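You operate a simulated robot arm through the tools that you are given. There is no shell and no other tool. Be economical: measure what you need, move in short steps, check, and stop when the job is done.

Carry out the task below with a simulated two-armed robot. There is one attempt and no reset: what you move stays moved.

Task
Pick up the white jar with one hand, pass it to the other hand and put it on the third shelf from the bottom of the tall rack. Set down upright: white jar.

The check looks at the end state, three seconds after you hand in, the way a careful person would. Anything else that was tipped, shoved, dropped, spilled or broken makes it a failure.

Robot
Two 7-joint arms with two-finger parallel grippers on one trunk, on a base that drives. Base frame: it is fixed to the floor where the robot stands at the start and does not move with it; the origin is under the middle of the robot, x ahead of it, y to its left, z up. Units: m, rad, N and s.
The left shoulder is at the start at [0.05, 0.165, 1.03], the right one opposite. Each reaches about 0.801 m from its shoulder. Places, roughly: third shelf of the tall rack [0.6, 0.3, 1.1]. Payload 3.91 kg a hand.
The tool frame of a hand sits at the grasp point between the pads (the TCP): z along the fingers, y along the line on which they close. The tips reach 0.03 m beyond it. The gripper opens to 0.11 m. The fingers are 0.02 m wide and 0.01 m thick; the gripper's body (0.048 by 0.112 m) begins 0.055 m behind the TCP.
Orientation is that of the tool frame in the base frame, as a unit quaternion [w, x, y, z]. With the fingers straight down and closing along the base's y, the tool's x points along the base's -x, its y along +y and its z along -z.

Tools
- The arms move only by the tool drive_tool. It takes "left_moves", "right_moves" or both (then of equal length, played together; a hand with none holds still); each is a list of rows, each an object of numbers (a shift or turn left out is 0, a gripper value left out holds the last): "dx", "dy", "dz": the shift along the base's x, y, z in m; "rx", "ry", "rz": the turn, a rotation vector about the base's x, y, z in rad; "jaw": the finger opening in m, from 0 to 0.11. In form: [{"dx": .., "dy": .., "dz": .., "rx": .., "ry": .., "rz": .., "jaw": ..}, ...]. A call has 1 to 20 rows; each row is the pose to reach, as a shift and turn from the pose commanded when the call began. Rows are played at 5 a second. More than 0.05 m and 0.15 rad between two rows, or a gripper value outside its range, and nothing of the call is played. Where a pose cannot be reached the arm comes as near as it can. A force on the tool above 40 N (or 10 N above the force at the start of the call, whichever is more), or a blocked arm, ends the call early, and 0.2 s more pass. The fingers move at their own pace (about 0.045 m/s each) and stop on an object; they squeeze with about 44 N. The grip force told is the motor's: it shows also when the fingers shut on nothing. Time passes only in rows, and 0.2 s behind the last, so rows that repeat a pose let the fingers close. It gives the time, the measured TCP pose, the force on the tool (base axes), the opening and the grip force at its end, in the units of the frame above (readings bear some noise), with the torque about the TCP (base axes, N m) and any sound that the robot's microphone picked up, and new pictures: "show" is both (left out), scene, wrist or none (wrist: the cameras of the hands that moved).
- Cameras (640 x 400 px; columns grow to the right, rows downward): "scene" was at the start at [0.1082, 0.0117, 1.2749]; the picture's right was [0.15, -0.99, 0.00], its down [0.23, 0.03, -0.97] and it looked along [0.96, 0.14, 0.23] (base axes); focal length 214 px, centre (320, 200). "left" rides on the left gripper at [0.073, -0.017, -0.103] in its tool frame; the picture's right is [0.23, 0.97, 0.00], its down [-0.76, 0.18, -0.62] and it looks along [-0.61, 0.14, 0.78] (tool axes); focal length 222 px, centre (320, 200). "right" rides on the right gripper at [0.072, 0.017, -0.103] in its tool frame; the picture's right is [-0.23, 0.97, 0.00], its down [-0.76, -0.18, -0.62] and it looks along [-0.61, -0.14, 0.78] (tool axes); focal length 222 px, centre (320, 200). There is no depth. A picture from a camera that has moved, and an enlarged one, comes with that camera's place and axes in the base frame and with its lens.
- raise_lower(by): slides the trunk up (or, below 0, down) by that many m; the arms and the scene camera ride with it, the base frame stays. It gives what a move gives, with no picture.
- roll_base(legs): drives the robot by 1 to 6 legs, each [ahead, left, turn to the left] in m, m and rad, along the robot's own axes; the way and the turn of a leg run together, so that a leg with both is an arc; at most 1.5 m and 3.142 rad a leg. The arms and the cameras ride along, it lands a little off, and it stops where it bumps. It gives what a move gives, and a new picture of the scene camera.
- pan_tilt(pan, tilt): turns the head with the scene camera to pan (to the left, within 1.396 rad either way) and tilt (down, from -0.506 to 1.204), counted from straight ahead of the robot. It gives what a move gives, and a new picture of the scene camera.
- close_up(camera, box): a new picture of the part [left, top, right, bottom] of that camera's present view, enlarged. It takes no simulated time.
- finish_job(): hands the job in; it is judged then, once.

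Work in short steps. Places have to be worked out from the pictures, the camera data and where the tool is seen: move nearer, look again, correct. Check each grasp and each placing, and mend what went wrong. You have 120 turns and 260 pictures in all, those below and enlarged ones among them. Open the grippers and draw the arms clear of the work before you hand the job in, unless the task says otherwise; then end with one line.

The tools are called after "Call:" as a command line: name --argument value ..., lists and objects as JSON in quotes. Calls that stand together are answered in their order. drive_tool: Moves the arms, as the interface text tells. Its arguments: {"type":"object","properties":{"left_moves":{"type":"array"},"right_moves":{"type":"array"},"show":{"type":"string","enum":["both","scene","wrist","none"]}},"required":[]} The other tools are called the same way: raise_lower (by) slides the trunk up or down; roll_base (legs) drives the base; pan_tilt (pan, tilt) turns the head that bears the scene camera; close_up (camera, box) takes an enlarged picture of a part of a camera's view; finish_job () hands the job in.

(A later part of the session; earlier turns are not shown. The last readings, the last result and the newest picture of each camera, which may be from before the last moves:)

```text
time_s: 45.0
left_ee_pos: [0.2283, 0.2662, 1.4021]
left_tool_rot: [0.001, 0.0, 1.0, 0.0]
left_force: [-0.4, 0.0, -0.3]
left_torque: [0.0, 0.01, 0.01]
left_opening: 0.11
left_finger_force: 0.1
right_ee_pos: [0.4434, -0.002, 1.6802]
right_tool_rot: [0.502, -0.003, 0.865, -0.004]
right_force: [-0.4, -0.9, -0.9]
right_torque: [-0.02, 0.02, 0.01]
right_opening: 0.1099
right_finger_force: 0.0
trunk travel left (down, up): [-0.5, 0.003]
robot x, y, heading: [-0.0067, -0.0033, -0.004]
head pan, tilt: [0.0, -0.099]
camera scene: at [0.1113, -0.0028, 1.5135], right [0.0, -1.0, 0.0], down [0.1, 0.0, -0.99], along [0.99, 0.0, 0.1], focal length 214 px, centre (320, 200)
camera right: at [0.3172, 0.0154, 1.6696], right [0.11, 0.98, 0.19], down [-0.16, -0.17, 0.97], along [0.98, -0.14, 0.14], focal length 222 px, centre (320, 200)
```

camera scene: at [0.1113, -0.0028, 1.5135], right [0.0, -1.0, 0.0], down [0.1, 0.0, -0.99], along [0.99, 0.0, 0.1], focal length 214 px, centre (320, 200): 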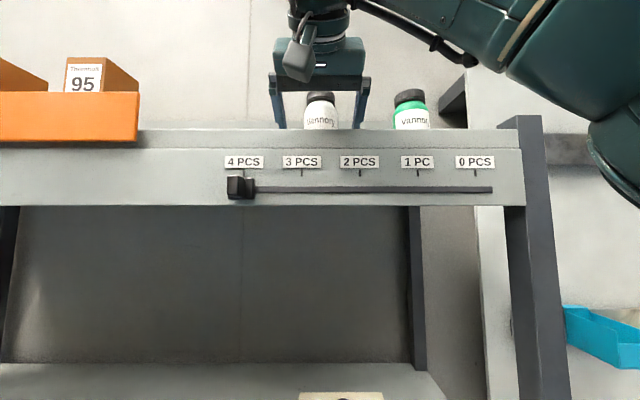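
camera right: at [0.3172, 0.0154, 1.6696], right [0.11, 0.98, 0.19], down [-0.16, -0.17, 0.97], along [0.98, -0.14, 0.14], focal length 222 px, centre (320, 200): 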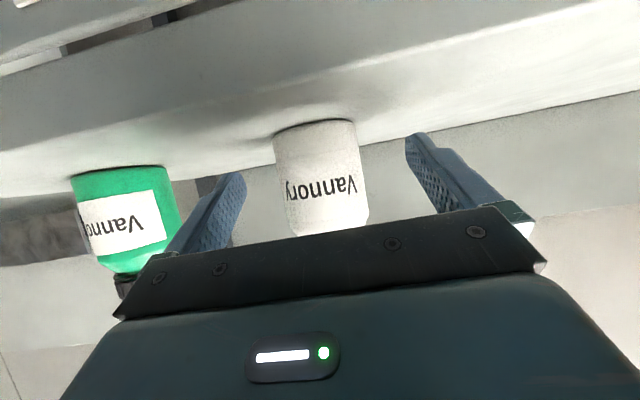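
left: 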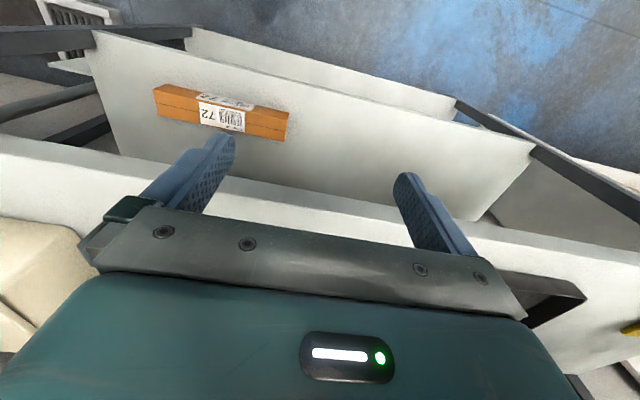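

Width growth across views puts the jar axis at x≈0.47. I advance another 14 mm and close.

Call:
drive_tool --right_moves '[{"dx": 0.014}, {"dx": 0.014}, {"dx": 0.014, "jaw": 0.06}, {"dx": 0.014, "jaw": 0.04}, {"dx": 0.014, "jaw": 0.04}, {"dx": 0.014, "jaw": 0.04}, {"dx": 0.014, "jaw": 0.04}]'

```text
time_s: 46.6
left_ee_pos: [0.2275, 0.2684, 1.402]
left_tool_rot: [0.0, 0.0, 1.0, 0.0]
left_force: [0.3, -0.2, -0.2]
left_torque: [-0.01, -0.01, 0.02]
left_opening: 0.1099
left_finger_force: 0.1
right_ee_pos: [0.4563, -0.0016, 1.679]
right_tool_rot: [0.502, -0.003, 0.865, -0.004]
right_force: [-0.1, -0.7, 0.6]
right_torque: [0.04, 0.0, 0.02]
right_opening: 0.0588
right_finger_force: 44.3
trunk travel left (down, up): [-0.5, 0.003]
robot x, y, heading: [-0.0025, 0.001, -0.003]
head pan, tilt: [0.0, -0.099]
camera scene: at [0.1115, -0.0028, 1.5135], right [0.0, -1.0, 0.0], down [0.1, 0.0, -1.0], along [1.0, 0.0, 0.1], focal length 214 px, centre (320, 200)
camera right: at [0.3311, 0.0157, 1.6692], right [0.11, 0.98, 0.19], down [-0.16, -0.17, 0.97], along [0.98, -0.14, 0.14], focal length 222 px, centre (320, 200)
```

scene: 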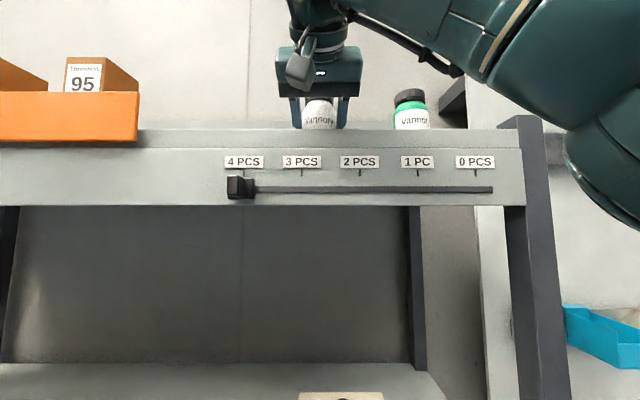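
right: 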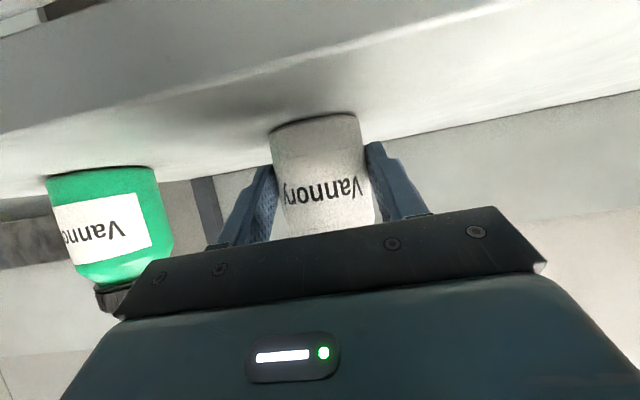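

Grip holds at 0.0588 m. I lift slightly, then draw back out of the shelf.

Call:
drive_tool --right_moves '[{"dz": 0.01}, {"dz": 0.02, "dx": -0.01}, {"dz": 0.025, "dx": -0.04}, {"dz": 0.03, "dx": -0.08}, {"dz": 0.03, "dx": -0.12}, {"dz": 0.03, "dx": -0.15}, {"dz": 0.03, "dx": -0.15}]'

```text
time_s: 48.2
left_ee_pos: [0.2302, 0.267, 1.4008]
left_tool_rot: [0.001, -0.001, 1.0, 0.0]
left_force: [0.3, 0.7, -0.6]
left_torque: [-0.01, 0.02, -0.01]
left_opening: 0.1097
left_finger_force: 0.0
right_ee_pos: [0.3056, -0.0007, 1.7081]
right_tool_rot: [0.502, -0.002, 0.865, -0.004]
right_force: [0.2, -0.1, 0.1]
right_torque: [-0.02, -0.02, -0.05]
right_opening: 0.04
right_finger_force: 0.0
trunk travel left (down, up): [-0.5, 0.003]
robot x, y, heading: [-0.0026, -0.0011, 0.003]
head pan, tilt: [0.0, -0.099]
camera scene: at [0.1121, -0.0026, 1.5134], right [0.0, -1.0, 0.0], down [0.1, 0.0, -1.0], along [1.0, 0.0, 0.1], focal length 214 px, centre (320, 200)
camera right: at [0.1803, 0.0158, 1.6987], right [0.11, 0.98, 0.19], down [-0.16, -0.17, 0.97], along [0.98, -0.14, 0.14], focal length 222 px, centre (320, 200)
```

scene: 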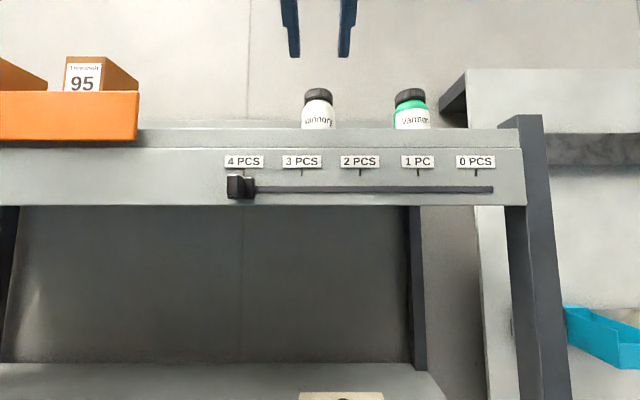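
right: 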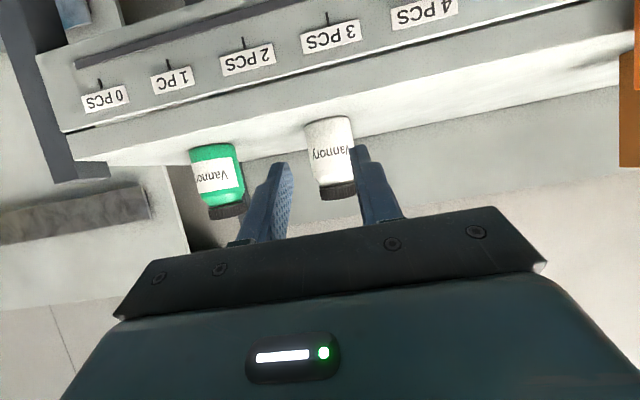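

The jar slipped from the fingertips but still stands. I open, and re-measure with close-ups before gripping deeper.

Call:
drive_tool --right_moves '[{"jaw": 0.11}, {"jaw": 0.11}, {"jaw": 0.11}, {"jaw": 0.11}]' --show "none"

Call:
close_up --camera "scene" --box '[272, 70, 432, 170]'

Call:
close_up --camera "right" --box '[240, 90, 400, 190]'

```text
time_s: 49.2
left_ee_pos: [0.2295, 0.2664, 1.4024]
left_tool_rot: [0.001, -0.001, 1.0, -0.001]
left_force: [0.2, -0.5, -0.3]
left_torque: [-0.03, -0.03, -0.01]
left_opening: 0.11
left_finger_force: 0.0
right_ee_pos: [0.3063, -0.0013, 1.7082]
right_tool_rot: [0.502, -0.004, 0.865, -0.004]
right_force: [0.4, -0.5, 0.2]
right_torque: [0.06, 0.0, 0.02]
right_opening: 0.1099
right_finger_force: 0.1
trunk travel left (down, up): [-0.5, 0.003]
robot x, y, heading: [-0.0041, -0.0027, -0.001]
head pan, tilt: [0.0, -0.099]
```

```text
4.00 times, centred on (352, 120) of scene
camera zoom: at [0.1115, -0.0027, 1.5135], right [0.0, -1.0, 0.0], down [0.1, 0.0, -1.0], along [1.0, 0.0, 0.1], focal length 858 px, centre (192, 520)
```

zoom: 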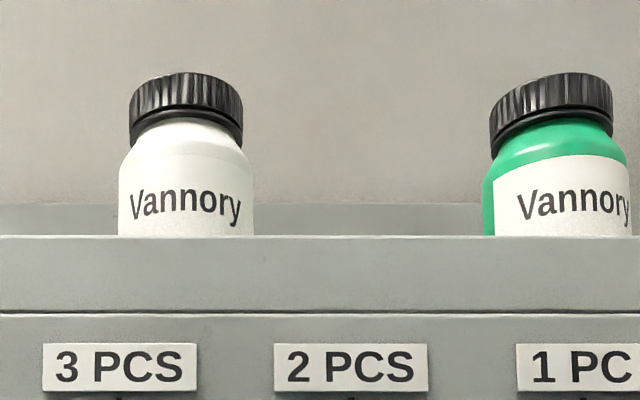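

```text
4.00 times, centred on (320, 140) of right
camera zoom: at [0.18, 0.0158, 1.6987], right [0.11, 0.98, 0.19], down [-0.16, -0.17, 0.97], along [0.98, -0.14, 0.14], focal length 888 px, centre (320, 440)
```

zoom: 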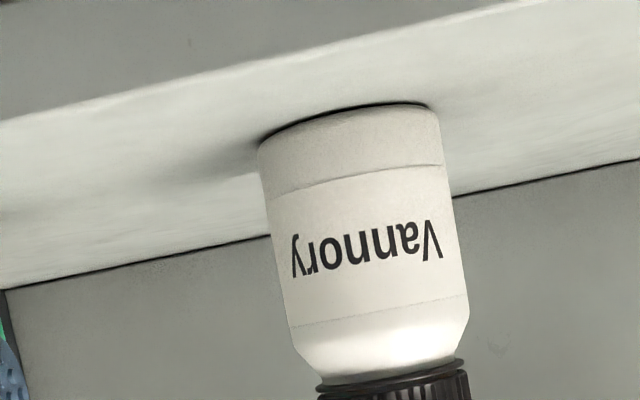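

Jar axis now at x≈0.476, y≈-0.001, base 1.640, top ≈1.735. I go deeper so the axis lies right at the TCP.

Call:
drive_tool --right_moves '[{"dx": 0.04, "dz": -0.005}, {"dx": 0.08, "dz": -0.015}, {"dx": 0.11, "dz": -0.025}, {"dx": 0.14, "dz": -0.03}, {"dx": 0.155, "dz": -0.031}, {"dx": 0.169, "dz": -0.031}, {"dx": 0.169, "dz": -0.031}]'

```text
time_s: 50.8
left_ee_pos: [0.2292, 0.2659, 1.4013]
left_tool_rot: [0.0, 0.001, 1.0, 0.0]
left_force: [0.3, 0.0, 0.0]
left_torque: [0.0, -0.02, -0.01]
left_opening: 0.11
left_finger_force: 0.2
right_ee_pos: [0.4746, -0.0004, 1.6784]
right_tool_rot: [0.501, -0.002, 0.865, -0.005]
right_force: [-0.3, 0.7, 0.3]
right_torque: [-0.01, 0.02, 0.01]
right_opening: 0.11
right_finger_force: 0.1
trunk travel left (down, up): [-0.5, 0.003]
robot x, y, heading: [-0.0041, -0.0022, -0.001]
head pan, tilt: [0.0, -0.099]
camera scene: at [0.1112, -0.0031, 1.5136], right [0.0, -1.0, 0.0], down [0.1, 0.0, -0.99], along [0.99, 0.0, 0.1], focal length 214 px, centre (320, 200)
camera right: at [0.3491, 0.0164, 1.6694], right [0.11, 0.98, 0.19], down [-0.16, -0.17, 0.97], along [0.98, -0.14, 0.14], focal length 222 px, centre (320, 200)
```

scene: 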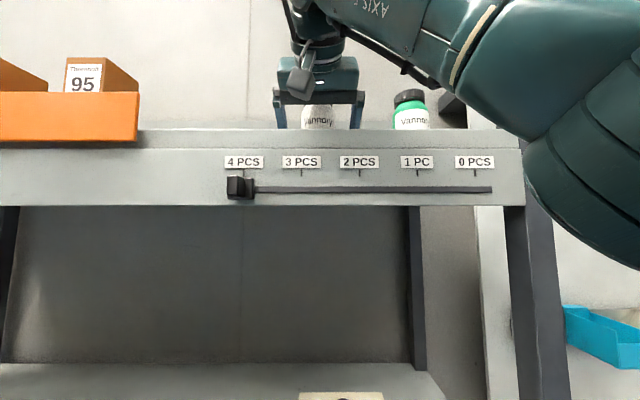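
right: 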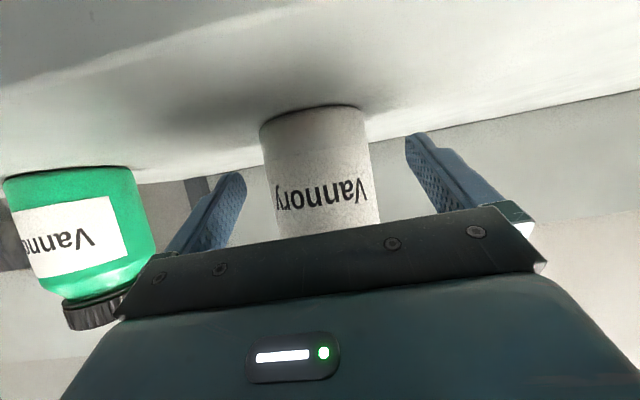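

Depth now matches the TCP. I close, then lift 1 cm to test the hold.

Call:
drive_tool --right_moves '[{"jaw": 0.05}, {"jaw": 0.02}, {"jaw": 0.02}, {"jaw": 0.02}, {"jaw": 0.02}, {"jaw": 0.02}, {"dz": 0.005}, {"dz": 0.01}, {"dz": 0.01}]'

```text
time_s: 52.8
left_ee_pos: [0.2289, 0.2664, 1.4011]
left_tool_rot: [0.0, -0.001, 1.0, 0.0]
left_force: [0.5, -0.8, 1.1]
left_torque: [-0.01, -0.02, 0.01]
left_opening: 0.1098
left_finger_force: 0.1
right_ee_pos: [0.4741, 0.0002, 1.6856]
right_tool_rot: [0.502, -0.002, 0.865, -0.005]
right_force: [0.2, 0.6, -1.4]
right_torque: [0.02, 0.02, -0.01]
right_opening: 0.0589
right_finger_force: 44.2
trunk travel left (down, up): [-0.5, 0.003]
robot x, y, heading: [-0.0049, -0.0019, -0.006]
head pan, tilt: [0.0, -0.099]
camera scene: at [0.1118, -0.0028, 1.5135], right [0.0, -1.0, 0.0], down [0.1, 0.0, -1.0], along [1.0, 0.0, 0.1], focal length 214 px, centre (320, 200)
camera right: at [0.3485, 0.0161, 1.6764], right [0.11, 0.98, 0.19], down [-0.16, -0.17, 0.97], along [0.98, -0.14, 0.14], focal length 222 px, centre (320, 200)
```

scene: 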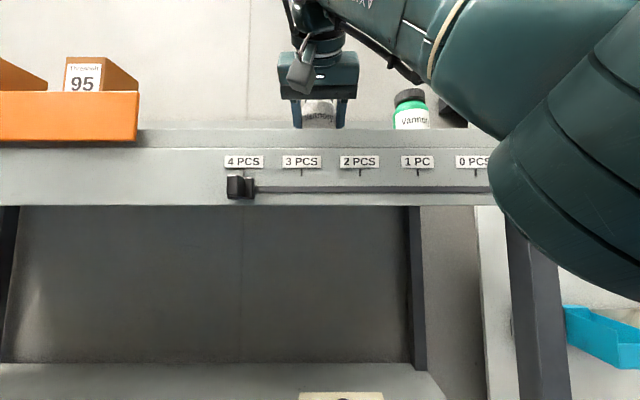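
right: 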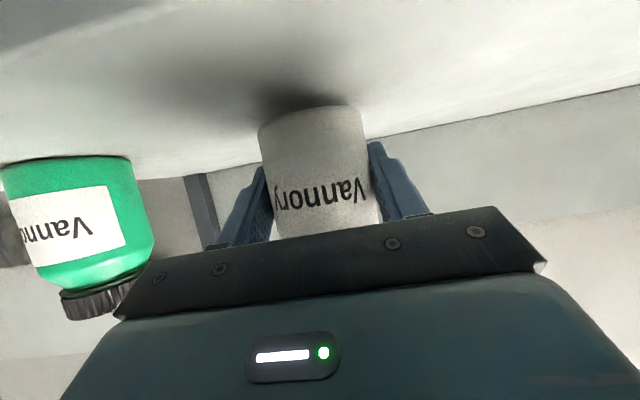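

The jar has left the shelf (shadow detached, load −1.4 N). I draw it out gently.

Call:
drive_tool --right_moves '[{"dz": 0.005, "dx": -0.01}, {"dz": 0.01, "dx": -0.025}, {"dz": 0.012, "dx": -0.045}, {"dz": 0.015, "dx": -0.065}, {"dz": 0.015, "dx": -0.085}, {"dz": 0.015, "dx": -0.105}, {"dz": 0.015, "dx": -0.125}, {"dz": 0.015, "dx": -0.145}, {"dz": 0.015, "dx": -0.16}]'

```text
time_s: 54.8
left_ee_pos: [0.2286, 0.2667, 1.4025]
left_tool_rot: [0.001, 0.0, 1.0, 0.0]
left_force: [-0.4, -0.2, -0.2]
left_torque: [0.01, -0.04, -0.02]
left_opening: 0.1098
left_finger_force: 0.1
right_ee_pos: [0.3146, 0.0003, 1.7036]
right_tool_rot: [0.502, -0.003, 0.865, -0.003]
right_force: [0.3, 0.6, -1.8]
right_torque: [0.0, 0.02, 0.01]
right_opening: 0.0588
right_finger_force: 43.8
trunk travel left (down, up): [-0.5, 0.003]
robot x, y, heading: [-0.0004, 0.0008, -0.0]
head pan, tilt: [0.0, -0.099]
camera scene: at [0.1112, -0.0027, 1.5135], right [0.0, -1.0, 0.0], down [0.1, 0.0, -0.99], along [0.99, 0.0, 0.1], focal length 214 px, centre (320, 200)
camera right: at [0.1889, 0.0166, 1.6937], right [0.11, 0.98, 0.19], down [-0.16, -0.17, 0.97], along [0.98, -0.14, 0.14], focal length 222 px, centre (320, 200)
```

scene: 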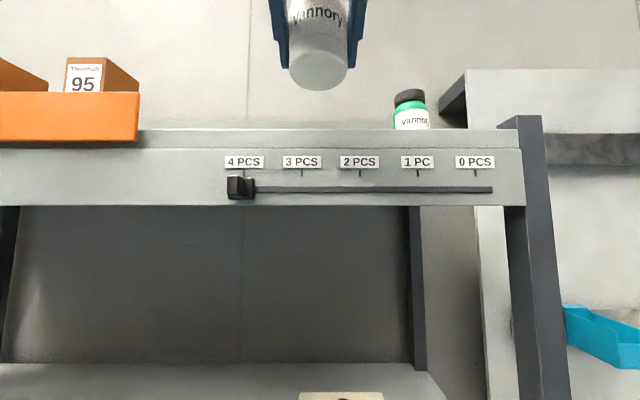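
right: 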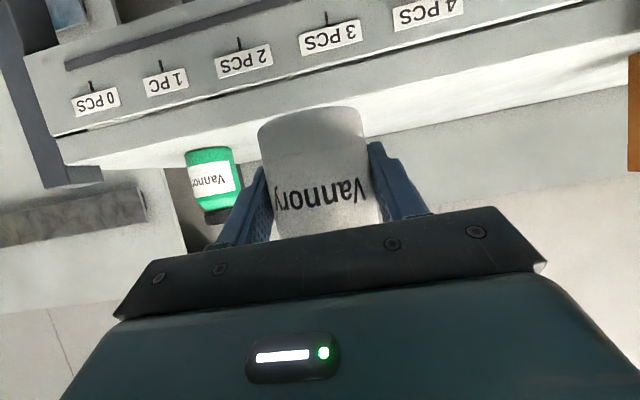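

Firmly held. I back the base off 0.4 m and lower the trunk to neutral for the handover.

Call:
roll_base --legs '[[-0.4, 0, 0]]'

Call:
raise_lower --by -0.25

Call:
drive_tool --right_moves '[{"dz": -0.03, "dx": 0.005, "dy": 0.005}, {"dz": -0.06, "dx": 0.01, "dy": 0.01}, {"dz": -0.09, "dx": 0.015, "dy": 0.015}, {"dz": -0.12, "dx": 0.02, "dy": 0.02}, {"dz": -0.15, "dx": 0.025, "dy": 0.025}, {"dz": -0.18, "dx": 0.03, "dy": 0.03}, {"dz": -0.21, "dx": 0.035, "dy": 0.035}, {"dz": -0.23, "dx": 0.04, "dy": 0.04}, {"dz": -0.23, "dx": 0.04, "dy": 0.04}]'

Call:
pan_tilt --pan 0.0 --tilt 0.35

```text
time_s: 57.3
left_ee_pos: [-0.174, 0.2669, 1.4023]
left_tool_rot: [0.001, -0.003, 1.0, 0.0]
left_force: [-1.5, -0.1, 0.9]
left_torque: [-0.01, -0.02, 0.01]
left_opening: 0.11
left_finger_force: 0.0
right_ee_pos: [-0.0873, -0.0006, 1.7046]
right_tool_rot: [0.501, -0.004, 0.865, -0.004]
right_force: [-0.5, 0.1, -2.0]
right_torque: [0.02, 0.0, 0.01]
right_opening: 0.0589
right_finger_force: 44.2
trunk travel left (down, up): [-0.5, 0.003]
robot x, y, heading: [-0.4055, -0.0018, 0.001]
head pan, tilt: [0.0, -0.099]
camera scene: at [-0.2912, -0.0027, 1.5135], right [0.0, -1.0, 0.0], down [0.1, 0.0, -1.0], along [1.0, 0.0, 0.1], focal length 214 px, centre (320, 200)
```

scene: 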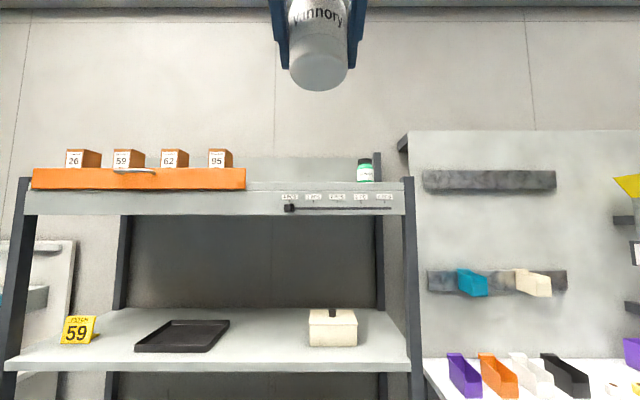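

```text
time_s: 59.9
left_ee_pos: [-0.1738, 0.2673, 1.1521]
left_tool_rot: [0.001, -0.002, 1.0, -0.001]
left_force: [-0.6, -0.3, 1.0]
left_torque: [0.01, 0.0, -0.02]
left_opening: 0.1101
left_finger_force: 0.0
right_ee_pos: [-0.0871, -0.0002, 1.4539]
right_tool_rot: [0.502, -0.005, 0.865, -0.003]
right_force: [-0.3, -0.6, -1.8]
right_torque: [-0.02, 0.01, 0.0]
right_opening: 0.0591
right_finger_force: 43.6
trunk travel left (down, up): [-0.25, 0.253]
robot x, y, heading: [-0.4076, -0.0026, 0.0]
head pan, tilt: [0.0, -0.099]
```

```text
time_s: 61.9
left_ee_pos: [-0.1748, 0.2668, 1.1515]
left_tool_rot: [0.001, -0.002, 1.0, 0.001]
left_force: [-0.2, 0.3, 0.8]
left_torque: [0.01, -0.02, 0.01]
left_opening: 0.1099
left_finger_force: 0.1
right_ee_pos: [-0.0482, 0.0413, 1.2224]
right_tool_rot: [0.501, -0.005, 0.865, -0.003]
right_force: [-0.3, -0.8, -0.4]
right_torque: [0.0, -0.03, 0.0]
right_opening: 0.0592
right_finger_force: 44.0
trunk travel left (down, up): [-0.25, 0.253]
robot x, y, heading: [-0.4036, -0.0047, 0.002]
head pan, tilt: [0.0, -0.099]
camera scene: at [-0.2911, -0.0027, 1.2635], right [0.0, -1.0, 0.0], down [0.1, 0.0, -1.0], along [1.0, 0.0, 0.1], focal length 214 px, centre (320, 200)
camera right: at [-0.1727, 0.058, 1.2124], right [0.11, 0.98, 0.19], down [-0.16, -0.17, 0.97], along [0.98, -0.13, 0.14], focal length 222 px, centre (320, 200)
```

scene: 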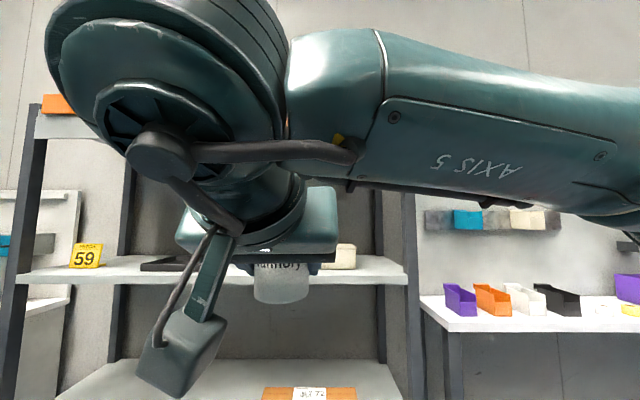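
right: 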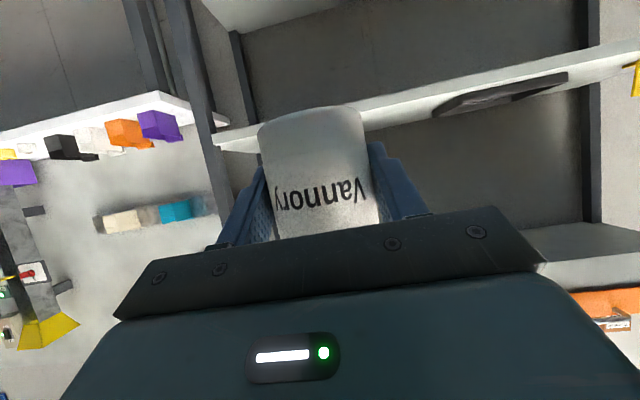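

```text
time_s: 62.8
left_ee_pos: [-0.1746, 0.2681, 1.1519]
left_tool_rot: [0.0, -0.003, 1.0, 0.0]
left_force: [0.0, -0.3, -0.1]
left_torque: [0.01, 0.01, -0.01]
left_opening: 0.1099
left_finger_force: 0.0
right_ee_pos: [-0.0467, 0.042, 1.2233]
right_tool_rot: [0.502, -0.004, 0.865, -0.004]
right_force: [-0.8, 0.2, -1.6]
right_torque: [0.02, 0.04, 0.02]
right_opening: 0.0592
right_finger_force: 43.7
trunk travel left (down, up): [-0.25, 0.253]
robot x, y, heading: [-0.4045, -0.0057, 0.002]
head pan, tilt: [0.0, 0.351]
camera scene: at [-0.285, -0.0027, 1.2223], right [0.0, -1.0, 0.0], down [-0.34, 0.0, -0.94], along [0.94, 0.0, -0.34], focal length 214 px, centre (320, 200)
```

scene: 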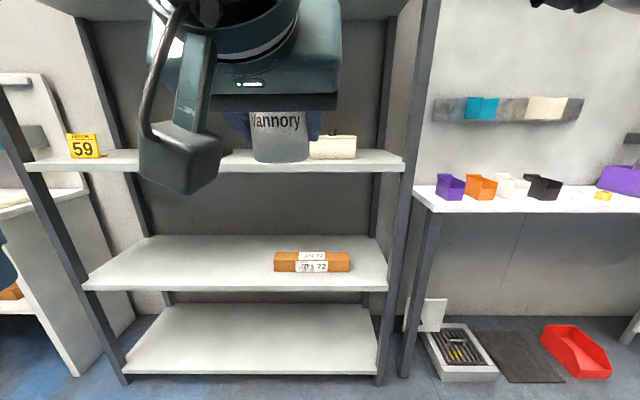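

Third shelf (with cream box and tray) is confirmed as the third from the bottom. For left-arm reach above the jar, I lower the right hand 10 cm and bring it 5 cm forward, while the left hand rises at its side.

Call:
drive_tool --right_moves '[{"dz": -0.02, "dx": 0.01}, {"dz": -0.04, "dx": 0.02}, {"dz": -0.06, "dx": 0.03}, {"dz": -0.08, "dx": 0.04}, {"dz": -0.1, "dx": 0.05, "dy": 0.01}, {"dz": -0.1, "dx": 0.05, "dy": 0.01}]' --left_moves '[{"dz": 0.03, "dx": 0.04}, {"dz": 0.06, "dx": 0.08}, {"dz": 0.09, "dx": 0.12}, {"dz": 0.11, "dx": 0.15}, {"dz": 0.12, "dx": 0.177}, {"dz": 0.12, "dx": 0.177}]'

```text
time_s: 64.2
left_ee_pos: [-0.0166, 0.2714, 1.2323]
left_tool_rot: [0.002, -0.002, 1.0, 0.0]
left_force: [0.1, -0.7, -0.3]
left_torque: [0.01, -0.02, -0.01]
left_opening: 0.1101
left_finger_force: 0.0
left hand out of reach, approached as far as the arm can: row 4, 5, 6
right_ee_pos: [0.0021, 0.0511, 1.1235]
right_tool_rot: [0.502, -0.005, 0.865, -0.002]
right_force: [-0.2, -0.7, -2.3]
right_torque: [0.04, 0.03, 0.01]
right_opening: 0.0591
right_finger_force: 44.2
trunk travel left (down, up): [-0.25, 0.253]
robot x, y, heading: [-0.4053, -0.0021, 0.005]
head pan, tilt: [0.0, 0.351]
camera scene: at [-0.2851, -0.0028, 1.2223], right [0.0, -1.0, 0.0], down [-0.34, 0.0, -0.94], along [0.94, 0.0, -0.34], focal length 214 px, centre (320, 200)
camera right: at [-0.1232, 0.0674, 1.1134], right [0.11, 0.98, 0.19], down [-0.16, -0.17, 0.97], along [0.98, -0.14, 0.14], focal length 222 px, centre (320, 200)
camera left: at [-0.089, 0.256, 1.3345], right [-0.23, 0.97, 0.0], down [0.76, 0.18, 0.63], along [0.61, 0.14, -0.78], focal length 222 px, centre (320, 200)
```

scene: 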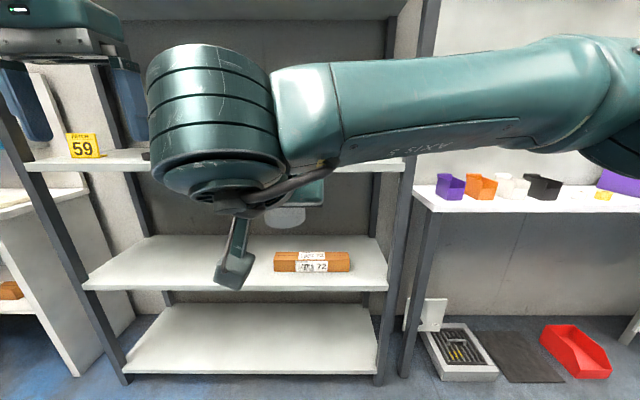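
right: 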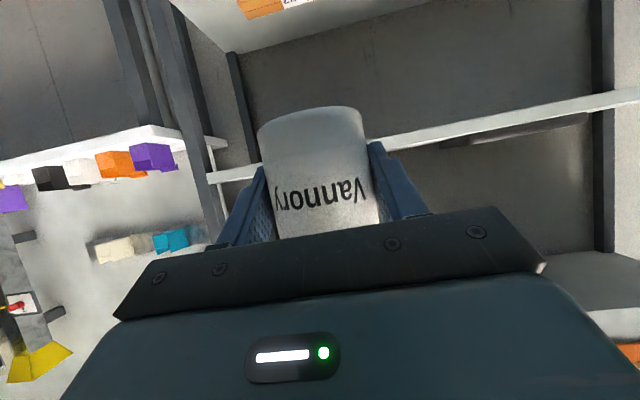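
left: 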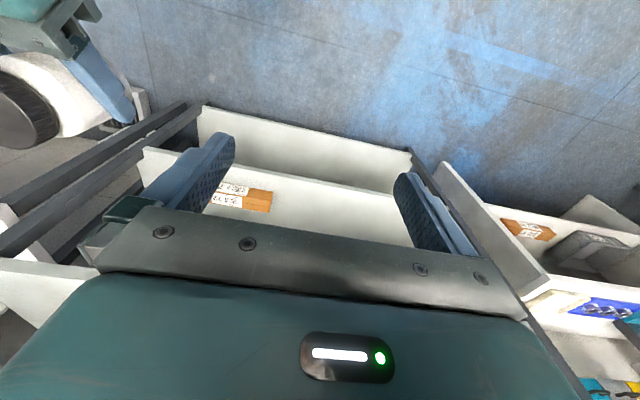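

The left arm hits its limit that high. I lower both hands by ~0.11 m so the left can work above the jar with its shoulder level.

Call:
drive_tool --right_moves '[{"dz": -0.02}, {"dz": -0.04}, {"dz": -0.06}, {"dz": -0.08}, {"dz": -0.1}, {"dz": -0.12}, {"dz": -0.12}]' --left_moves '[{"dz": -0.015}, {"dz": -0.03}, {"dz": -0.045}, {"dz": -0.06}, {"dz": -0.075}, {"dz": -0.09}, {"dz": -0.09}]' --show "wrist"

Call:
pan_tilt --pan 0.2 --tilt 0.7

```text
time_s: 65.8
left_ee_pos: [-0.0173, 0.2726, 1.1397]
left_tool_rot: [0.001, -0.003, 1.0, 0.001]
left_force: [-0.1, -0.1, 0.6]
left_torque: [0.01, 0.01, -0.02]
left_opening: 0.11
left_finger_force: 0.0
right_ee_pos: [0.0027, 0.0518, 1.0029]
right_tool_rot: [0.502, -0.004, 0.865, -0.004]
right_force: [0.3, 0.3, -2.2]
right_torque: [-0.02, 0.03, 0.02]
right_opening: 0.0588
right_finger_force: 44.1
trunk travel left (down, up): [-0.25, 0.253]
robot x, y, heading: [-0.407, -0.0026, -0.001]
head pan, tilt: [0.0, 0.351]
camera right: at [-0.1227, 0.0681, 0.9926], right [0.11, 0.98, 0.19], down [-0.16, -0.17, 0.97], along [0.98, -0.13, 0.14], focal length 222 px, centre (320, 200)
camera left: at [-0.0895, 0.2558, 1.2436], right [-0.23, 0.97, 0.0], down [0.76, 0.18, 0.62], along [0.61, 0.14, -0.78], focal length 222 px, centre (320, 200)
```

right: 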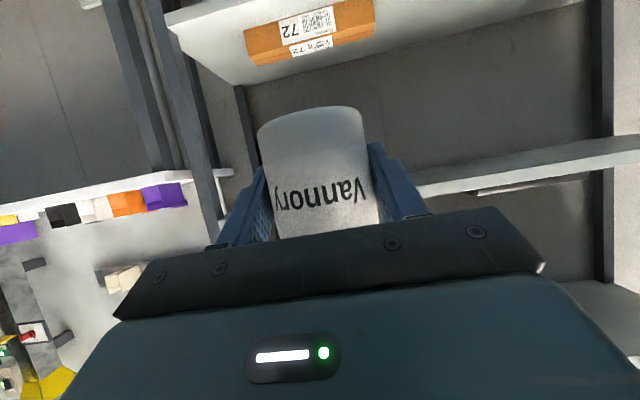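
left: 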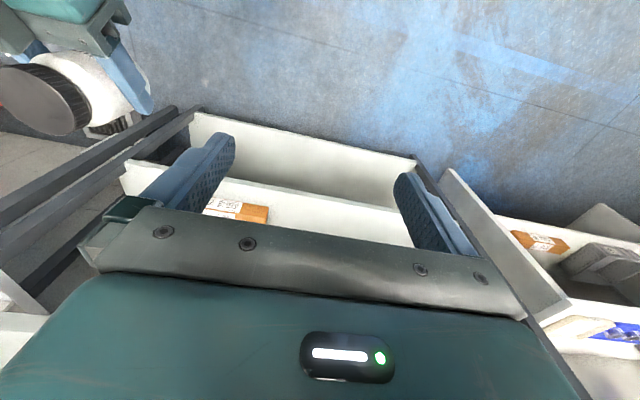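

```text
time_s: 66.7
left_ee_pos: [-0.0173, 0.2725, 1.1405]
left_tool_rot: [0.001, -0.003, 1.0, 0.0]
left_force: [-0.4, -0.8, -0.1]
left_torque: [-0.03, -0.02, -0.01]
left_opening: 0.1101
left_finger_force: 0.0
right_ee_pos: [0.004, 0.0515, 1.0036]
right_tool_rot: [0.501, -0.004, 0.865, -0.004]
right_force: [0.0, 0.1, -2.2]
right_torque: [0.0, -0.01, 0.0]
right_opening: 0.0591
right_finger_force: 44.3
trunk travel left (down, up): [-0.25, 0.253]
robot x, y, heading: [-0.4076, 0.0005, 0.002]
head pan, tilt: [0.201, 0.7]
camera scene: at [-0.2949, 0.0142, 1.1909], right [0.2, -0.98, 0.0], down [-0.63, -0.13, -0.77], along [0.75, 0.15, -0.64], focal length 214 px, centre (320, 200)
```

scene: 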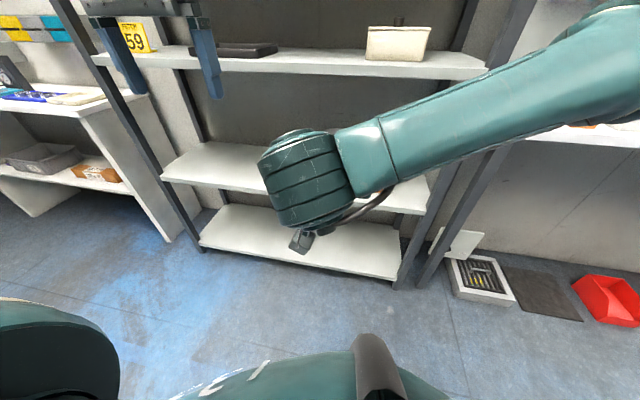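

The path at z≈1.134 clears the cap top (1.06) and the right wrist. I move the left hand over the jar in two halves.

Call:
drive_tool --left_moves '[{"dx": 0.005, "dy": -0.04}, {"dx": 0.01, "dy": -0.08}, {"dx": 0.015, "dy": -0.11}, {"dx": 0.02, "dy": -0.14}, {"dx": 0.02, "dy": -0.14}]'

```text
time_s: 67.8
left_ee_pos: [-0.0041, 0.1479, 1.1347]
left_tool_rot: [0.002, -0.004, 1.0, 0.0]
left_force: [0.8, 0.6, -0.3]
left_torque: [0.03, 0.06, 0.01]
left_opening: 0.11
left_finger_force: 0.0
left hand out of reach, approached as far as the arm can: row 4, 5
right_ee_pos: [0.0035, 0.052, 1.0021]
right_tool_rot: [0.501, -0.004, 0.865, -0.004]
right_force: [0.7, 0.1, -1.2]
right_torque: [0.02, 0.02, 0.01]
right_opening: 0.0593
right_finger_force: 44.2
trunk travel left (down, up): [-0.25, 0.253]
robot x, y, heading: [-0.4026, -0.004, 0.008]
head pan, tilt: [0.201, 0.7]
camera scene: at [-0.2946, 0.0143, 1.1908], right [0.2, -0.98, 0.0], down [-0.63, -0.13, -0.76], along [0.75, 0.16, -0.64], focal length 214 px, centre (320, 200)
camera left: at [-0.0762, 0.1307, 1.2392], right [-0.23, 0.97, 0.0], down [0.76, 0.18, 0.62], along [0.61, 0.15, -0.78], focal length 222 px, centre (320, 200)
```

scene: 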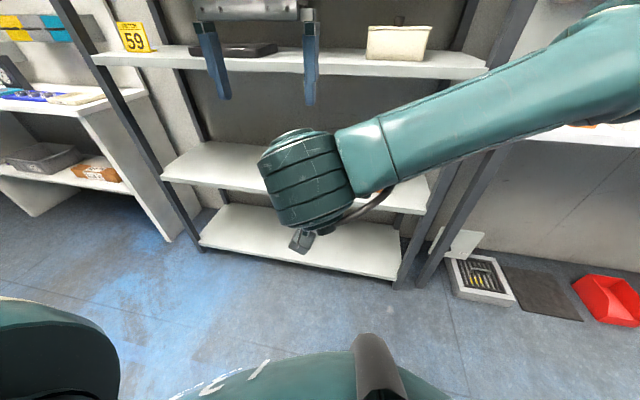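
left: 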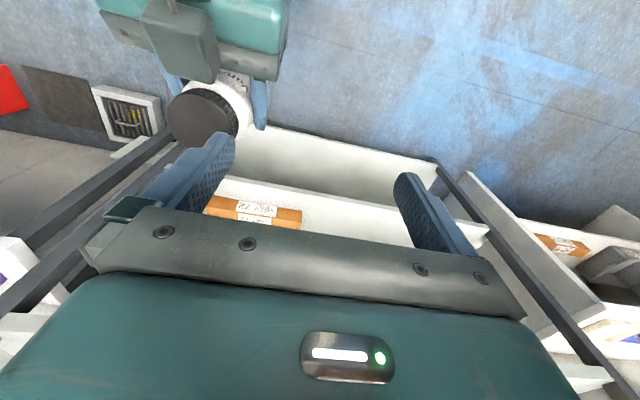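

Left camera shows the cap at ≈(0.004, 0.055, 1.06), as predicted. The left arm is at its reach limit, so I pull both hands back 6 cm.

Call:
drive_tool --left_moves '[{"dx": -0.02}, {"dx": -0.04}, {"dx": -0.06}, {"dx": -0.06}]' --right_moves '[{"dx": -0.02}, {"dx": -0.04}, {"dx": -0.06}, {"dx": -0.06}]' --show "none"

```text
time_s: 68.8
left_ee_pos: [-0.0639, 0.1472, 1.1354]
left_tool_rot: [0.001, -0.003, 1.0, 0.0]
left_force: [0.3, 0.0, 0.1]
left_torque: [-0.03, 0.02, 0.03]
left_opening: 0.1101
left_finger_force: 0.1
right_ee_pos: [-0.0584, 0.0497, 1.0048]
right_tool_rot: [0.501, -0.005, 0.865, -0.003]
right_force: [0.4, 0.0, -1.6]
right_torque: [-0.02, -0.02, 0.03]
right_opening: 0.0591
right_finger_force: 43.6
trunk travel left (down, up): [-0.25, 0.253]
robot x, y, heading: [-0.4086, -0.0046, 0.004]
head pan, tilt: [0.201, 0.7]
```

Now the left goes over the jar: 9.6 cm to the right and 7 mm forward.

Call:
drive_tool --left_moves '[{"dx": 0.003, "dy": -0.035}, {"dx": 0.006, "dy": -0.07}, {"dx": 0.007, "dy": -0.096}, {"dx": 0.007, "dy": -0.096}]'

Call:
close_up --camera "left" --box '[160, 60, 480, 260]'

```text
time_s: 69.8
left_ee_pos: [-0.0569, 0.1225, 1.1369]
left_tool_rot: [0.001, -0.003, 1.0, -0.001]
left_force: [0.3, -0.2, -0.3]
left_torque: [-0.01, 0.01, 0.01]
left_opening: 0.1102
left_finger_force: 0.0
left hand out of reach, approached as far as the arm can: row 1, 2, 3, 4
right_ee_pos: [-0.0589, 0.0503, 1.0046]
right_tool_rot: [0.501, -0.004, 0.865, -0.004]
right_force: [0.6, 0.0, -1.3]
right_torque: [-0.01, 0.03, 0.0]
right_opening: 0.0589
right_finger_force: 44.1
trunk travel left (down, up): [-0.25, 0.253]
robot x, y, heading: [-0.4061, -0.0023, 0.002]
head pan, tilt: [0.201, 0.7]
camera scene: at [-0.295, 0.0142, 1.1908], right [0.2, -0.98, 0.0], down [-0.63, -0.13, -0.76], along [0.75, 0.16, -0.64], focal length 214 px, centre (320, 200)
camera left: at [-0.1292, 0.1048, 1.2408], right [-0.23, 0.97, 0.0], down [0.76, 0.18, 0.62], along [0.61, 0.14, -0.78], focal length 222 px, centre (320, 200)
```

scene: 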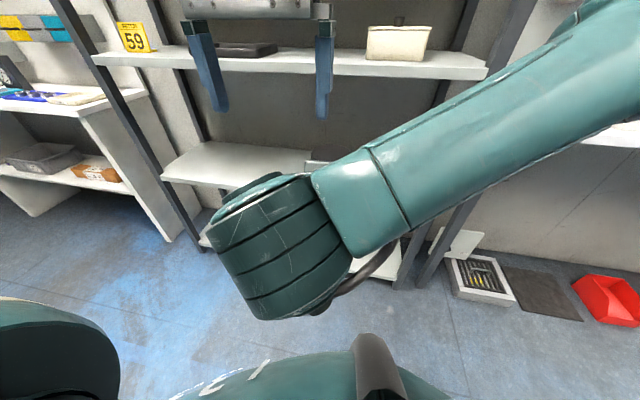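
left: 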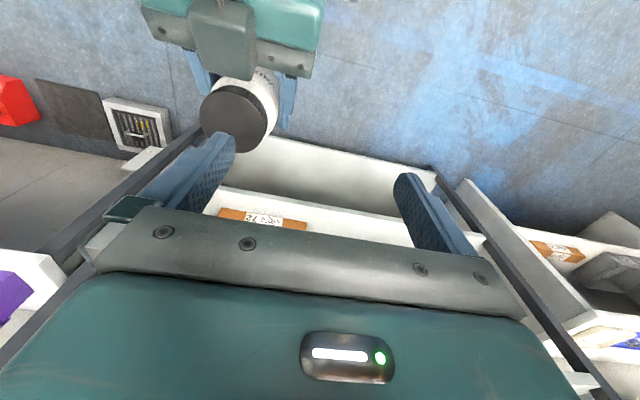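

```text
2.00 times, centred on (320, 160) of left
camera zoom: at [-0.1292, 0.1048, 1.2408], right [-0.23, 0.97, 0.0], down [0.76, 0.18, 0.62], along [0.61, 0.14, -0.78], focal length 444 px, centre (320, 280)
```

zoom: 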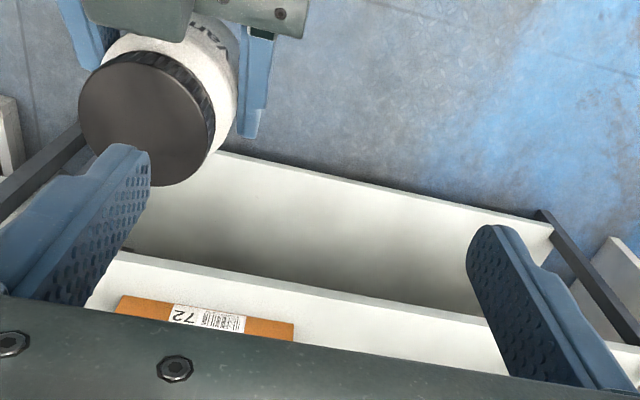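

I check the grey block seen on the right gripper before going closer.

Call:
close_up --camera "left" --box '[120, 0, 360, 150]'

Call:
pan_tilt --pan 0.35 --tilt 0.15

```text
2.67 times, centred on (240, 75) of left
camera zoom: at [-0.1292, 0.1048, 1.2408], right [-0.23, 0.97, 0.0], down [0.76, 0.18, 0.62], along [0.61, 0.14, -0.78], focal length 592 px, centre (533, 533)
```

zoom: 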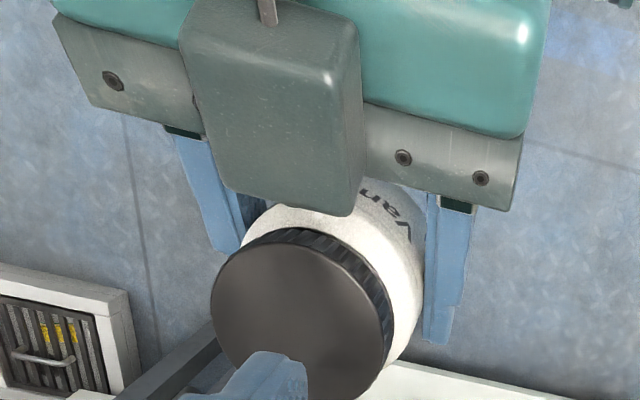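

```text
time_s: 70.8
left_ee_pos: [-0.0569, 0.1217, 1.1372]
left_tool_rot: [0.001, -0.002, 1.0, 0.0]
left_force: [-1.2, 0.4, -0.1]
left_torque: [0.0, -0.02, 0.02]
left_opening: 0.1099
left_finger_force: 0.2
right_ee_pos: [-0.0559, 0.0504, 1.004]
right_tool_rot: [0.502, -0.004, 0.865, -0.004]
right_force: [0.1, -0.5, -2.1]
right_torque: [0.01, 0.01, -0.01]
right_opening: 0.0589
right_finger_force: 43.9
trunk travel left (down, up): [-0.25, 0.253]
robot x, y, heading: [-0.4046, -0.0048, 0.002]
head pan, tilt: [0.351, 0.15]
camera scene: at [-0.2911, 0.0292, 1.2409], right [0.35, -0.94, 0.0], down [-0.14, -0.05, -0.99], along [0.93, 0.34, -0.15], focal length 214 px, centre (320, 200)
```

scene: 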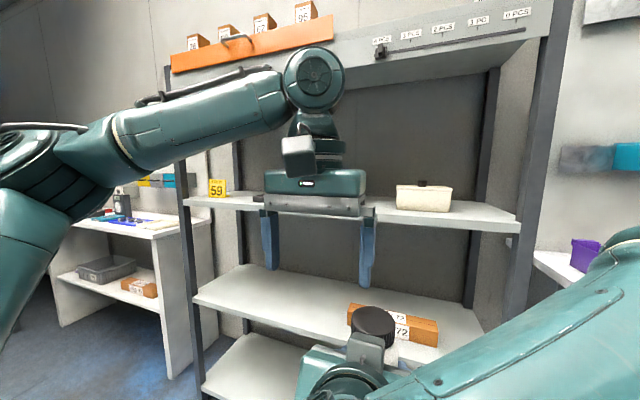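

There's a block above the right hand (top ≈1.08, x≈-0.10), which stays below and behind the left's planned path. The left arm can't come further right, so I bring the jar to it instead: right hand +7 cm in y.

Call:
drive_tool --right_moves '[{"dy": 0.015}, {"dy": 0.03}, {"dy": 0.045}, {"dy": 0.06}, {"dy": 0.072}, {"dy": 0.072}]'

Call:
close_up --camera "left" --box '[160, 0, 480, 200]'

```text
time_s: 72.2
left_ee_pos: [-0.0565, 0.1217, 1.1369]
left_tool_rot: [0.001, -0.002, 1.0, 0.0]
left_force: [-0.2, -0.3, -0.2]
left_torque: [0.01, 0.01, 0.01]
left_opening: 0.1101
left_finger_force: 0.0
right_ee_pos: [-0.0566, 0.1223, 1.0046]
right_tool_rot: [0.502, -0.004, 0.865, -0.004]
right_force: [0.0, -0.5, -1.8]
right_torque: [-0.01, -0.01, 0.02]
right_opening: 0.0591
right_finger_force: 44.0
trunk travel left (down, up): [-0.25, 0.253]
robot x, y, heading: [-0.4071, -0.002, 0.004]
head pan, tilt: [0.351, 0.15]
camera scene: at [-0.2912, 0.0292, 1.2409], right [0.35, -0.94, 0.0], down [-0.14, -0.05, -0.99], along [0.93, 0.34, -0.15], focal length 214 px, centre (320, 200)
camera right: at [-0.1832, 0.1398, 0.9938], right [0.11, 0.98, 0.19], down [-0.16, -0.17, 0.97], along [0.98, -0.14, 0.14], focal length 222 px, centre (320, 200)
```

scene: 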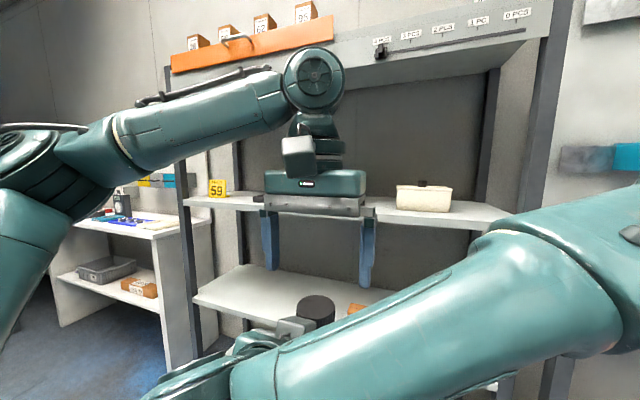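
right: 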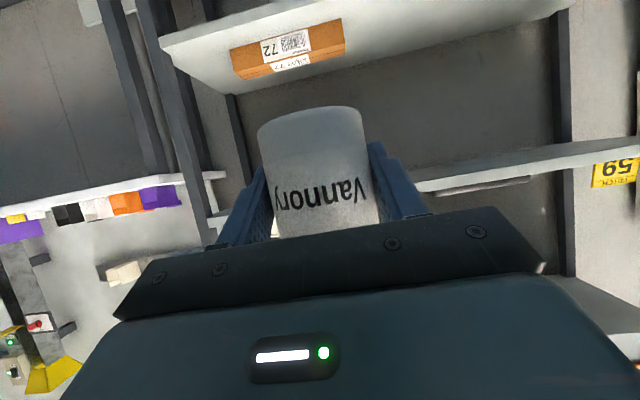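

```text
2.00 times, centred on (320, 100) of left
camera zoom: at [-0.1292, 0.1049, 1.2407], right [-0.23, 0.97, 0.0], down [0.76, 0.18, 0.62], along [0.61, 0.14, -0.78], focal length 444 px, centre (320, 400)
```

zoom: 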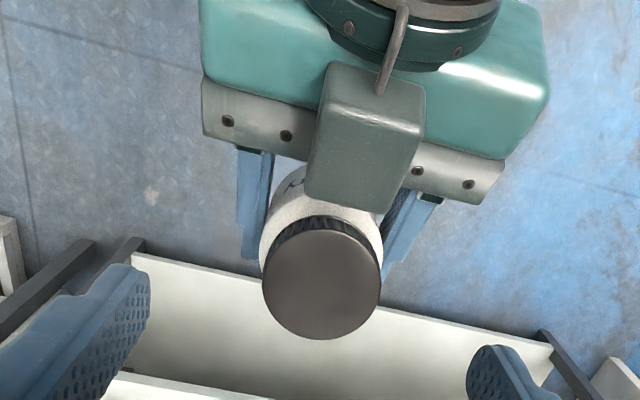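

Excellent alignment: the cap is centred at (-0.055, 0.1225). I descend the left hand 4 cm and check clearances.

Call:
drive_tool --left_moves '[{"dx": 0.003, "dz": -0.015}, {"dx": 0.005, "dz": -0.03}, {"dx": 0.005, "dz": -0.04}, {"dx": 0.005, "dz": -0.04}]'

Call:
close_up --camera "left" --box '[160, 0, 480, 200]'

```text
time_s: 73.2
left_ee_pos: [-0.0507, 0.1243, 1.0967]
left_tool_rot: [0.0, -0.003, 1.0, 0.0]
left_force: [0.0, 0.0, 0.6]
left_torque: [-0.02, 0.02, 0.01]
left_opening: 0.1097
left_finger_force: 0.0
right_ee_pos: [-0.0574, 0.1229, 1.0036]
right_tool_rot: [0.502, -0.005, 0.865, -0.003]
right_force: [-0.6, 0.1, -1.8]
right_torque: [-0.03, 0.02, -0.01]
right_opening: 0.059
right_finger_force: 44.1
trunk travel left (down, up): [-0.25, 0.253]
robot x, y, heading: [-0.4026, -0.0044, 0.006]
head pan, tilt: [0.351, 0.15]
camera scene: at [-0.2912, 0.0292, 1.2409], right [0.35, -0.94, 0.0], down [-0.14, -0.05, -0.99], along [0.93, 0.34, -0.15], focal length 214 px, centre (320, 200)
camera left: at [-0.123, 0.1071, 1.2006], right [-0.23, 0.97, 0.0], down [0.76, 0.18, 0.62], along [0.61, 0.14, -0.78], focal length 222 px, centre (320, 200)
```

scene: 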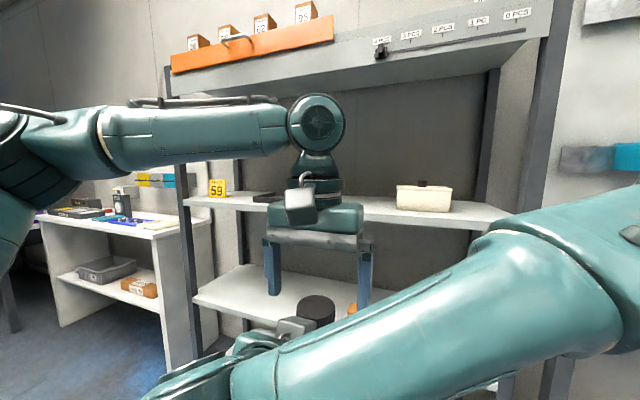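
left: 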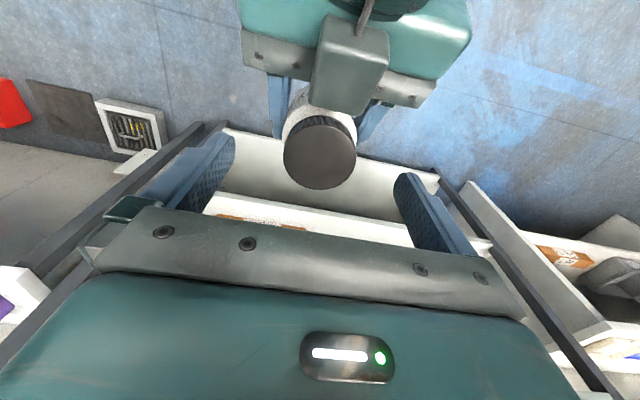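

```text
2.00 times, centred on (320, 100) of left
camera zoom: at [-0.123, 0.1071, 1.2006], right [-0.23, 0.97, 0.0], down [0.76, 0.18, 0.62], along [0.61, 0.14, -0.78], focal length 444 px, centre (320, 400)
```

zoom: 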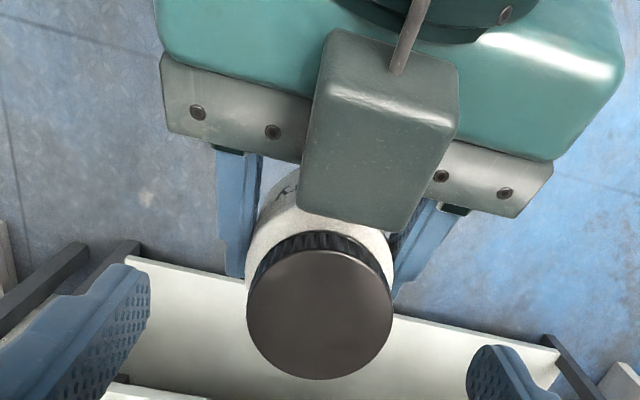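

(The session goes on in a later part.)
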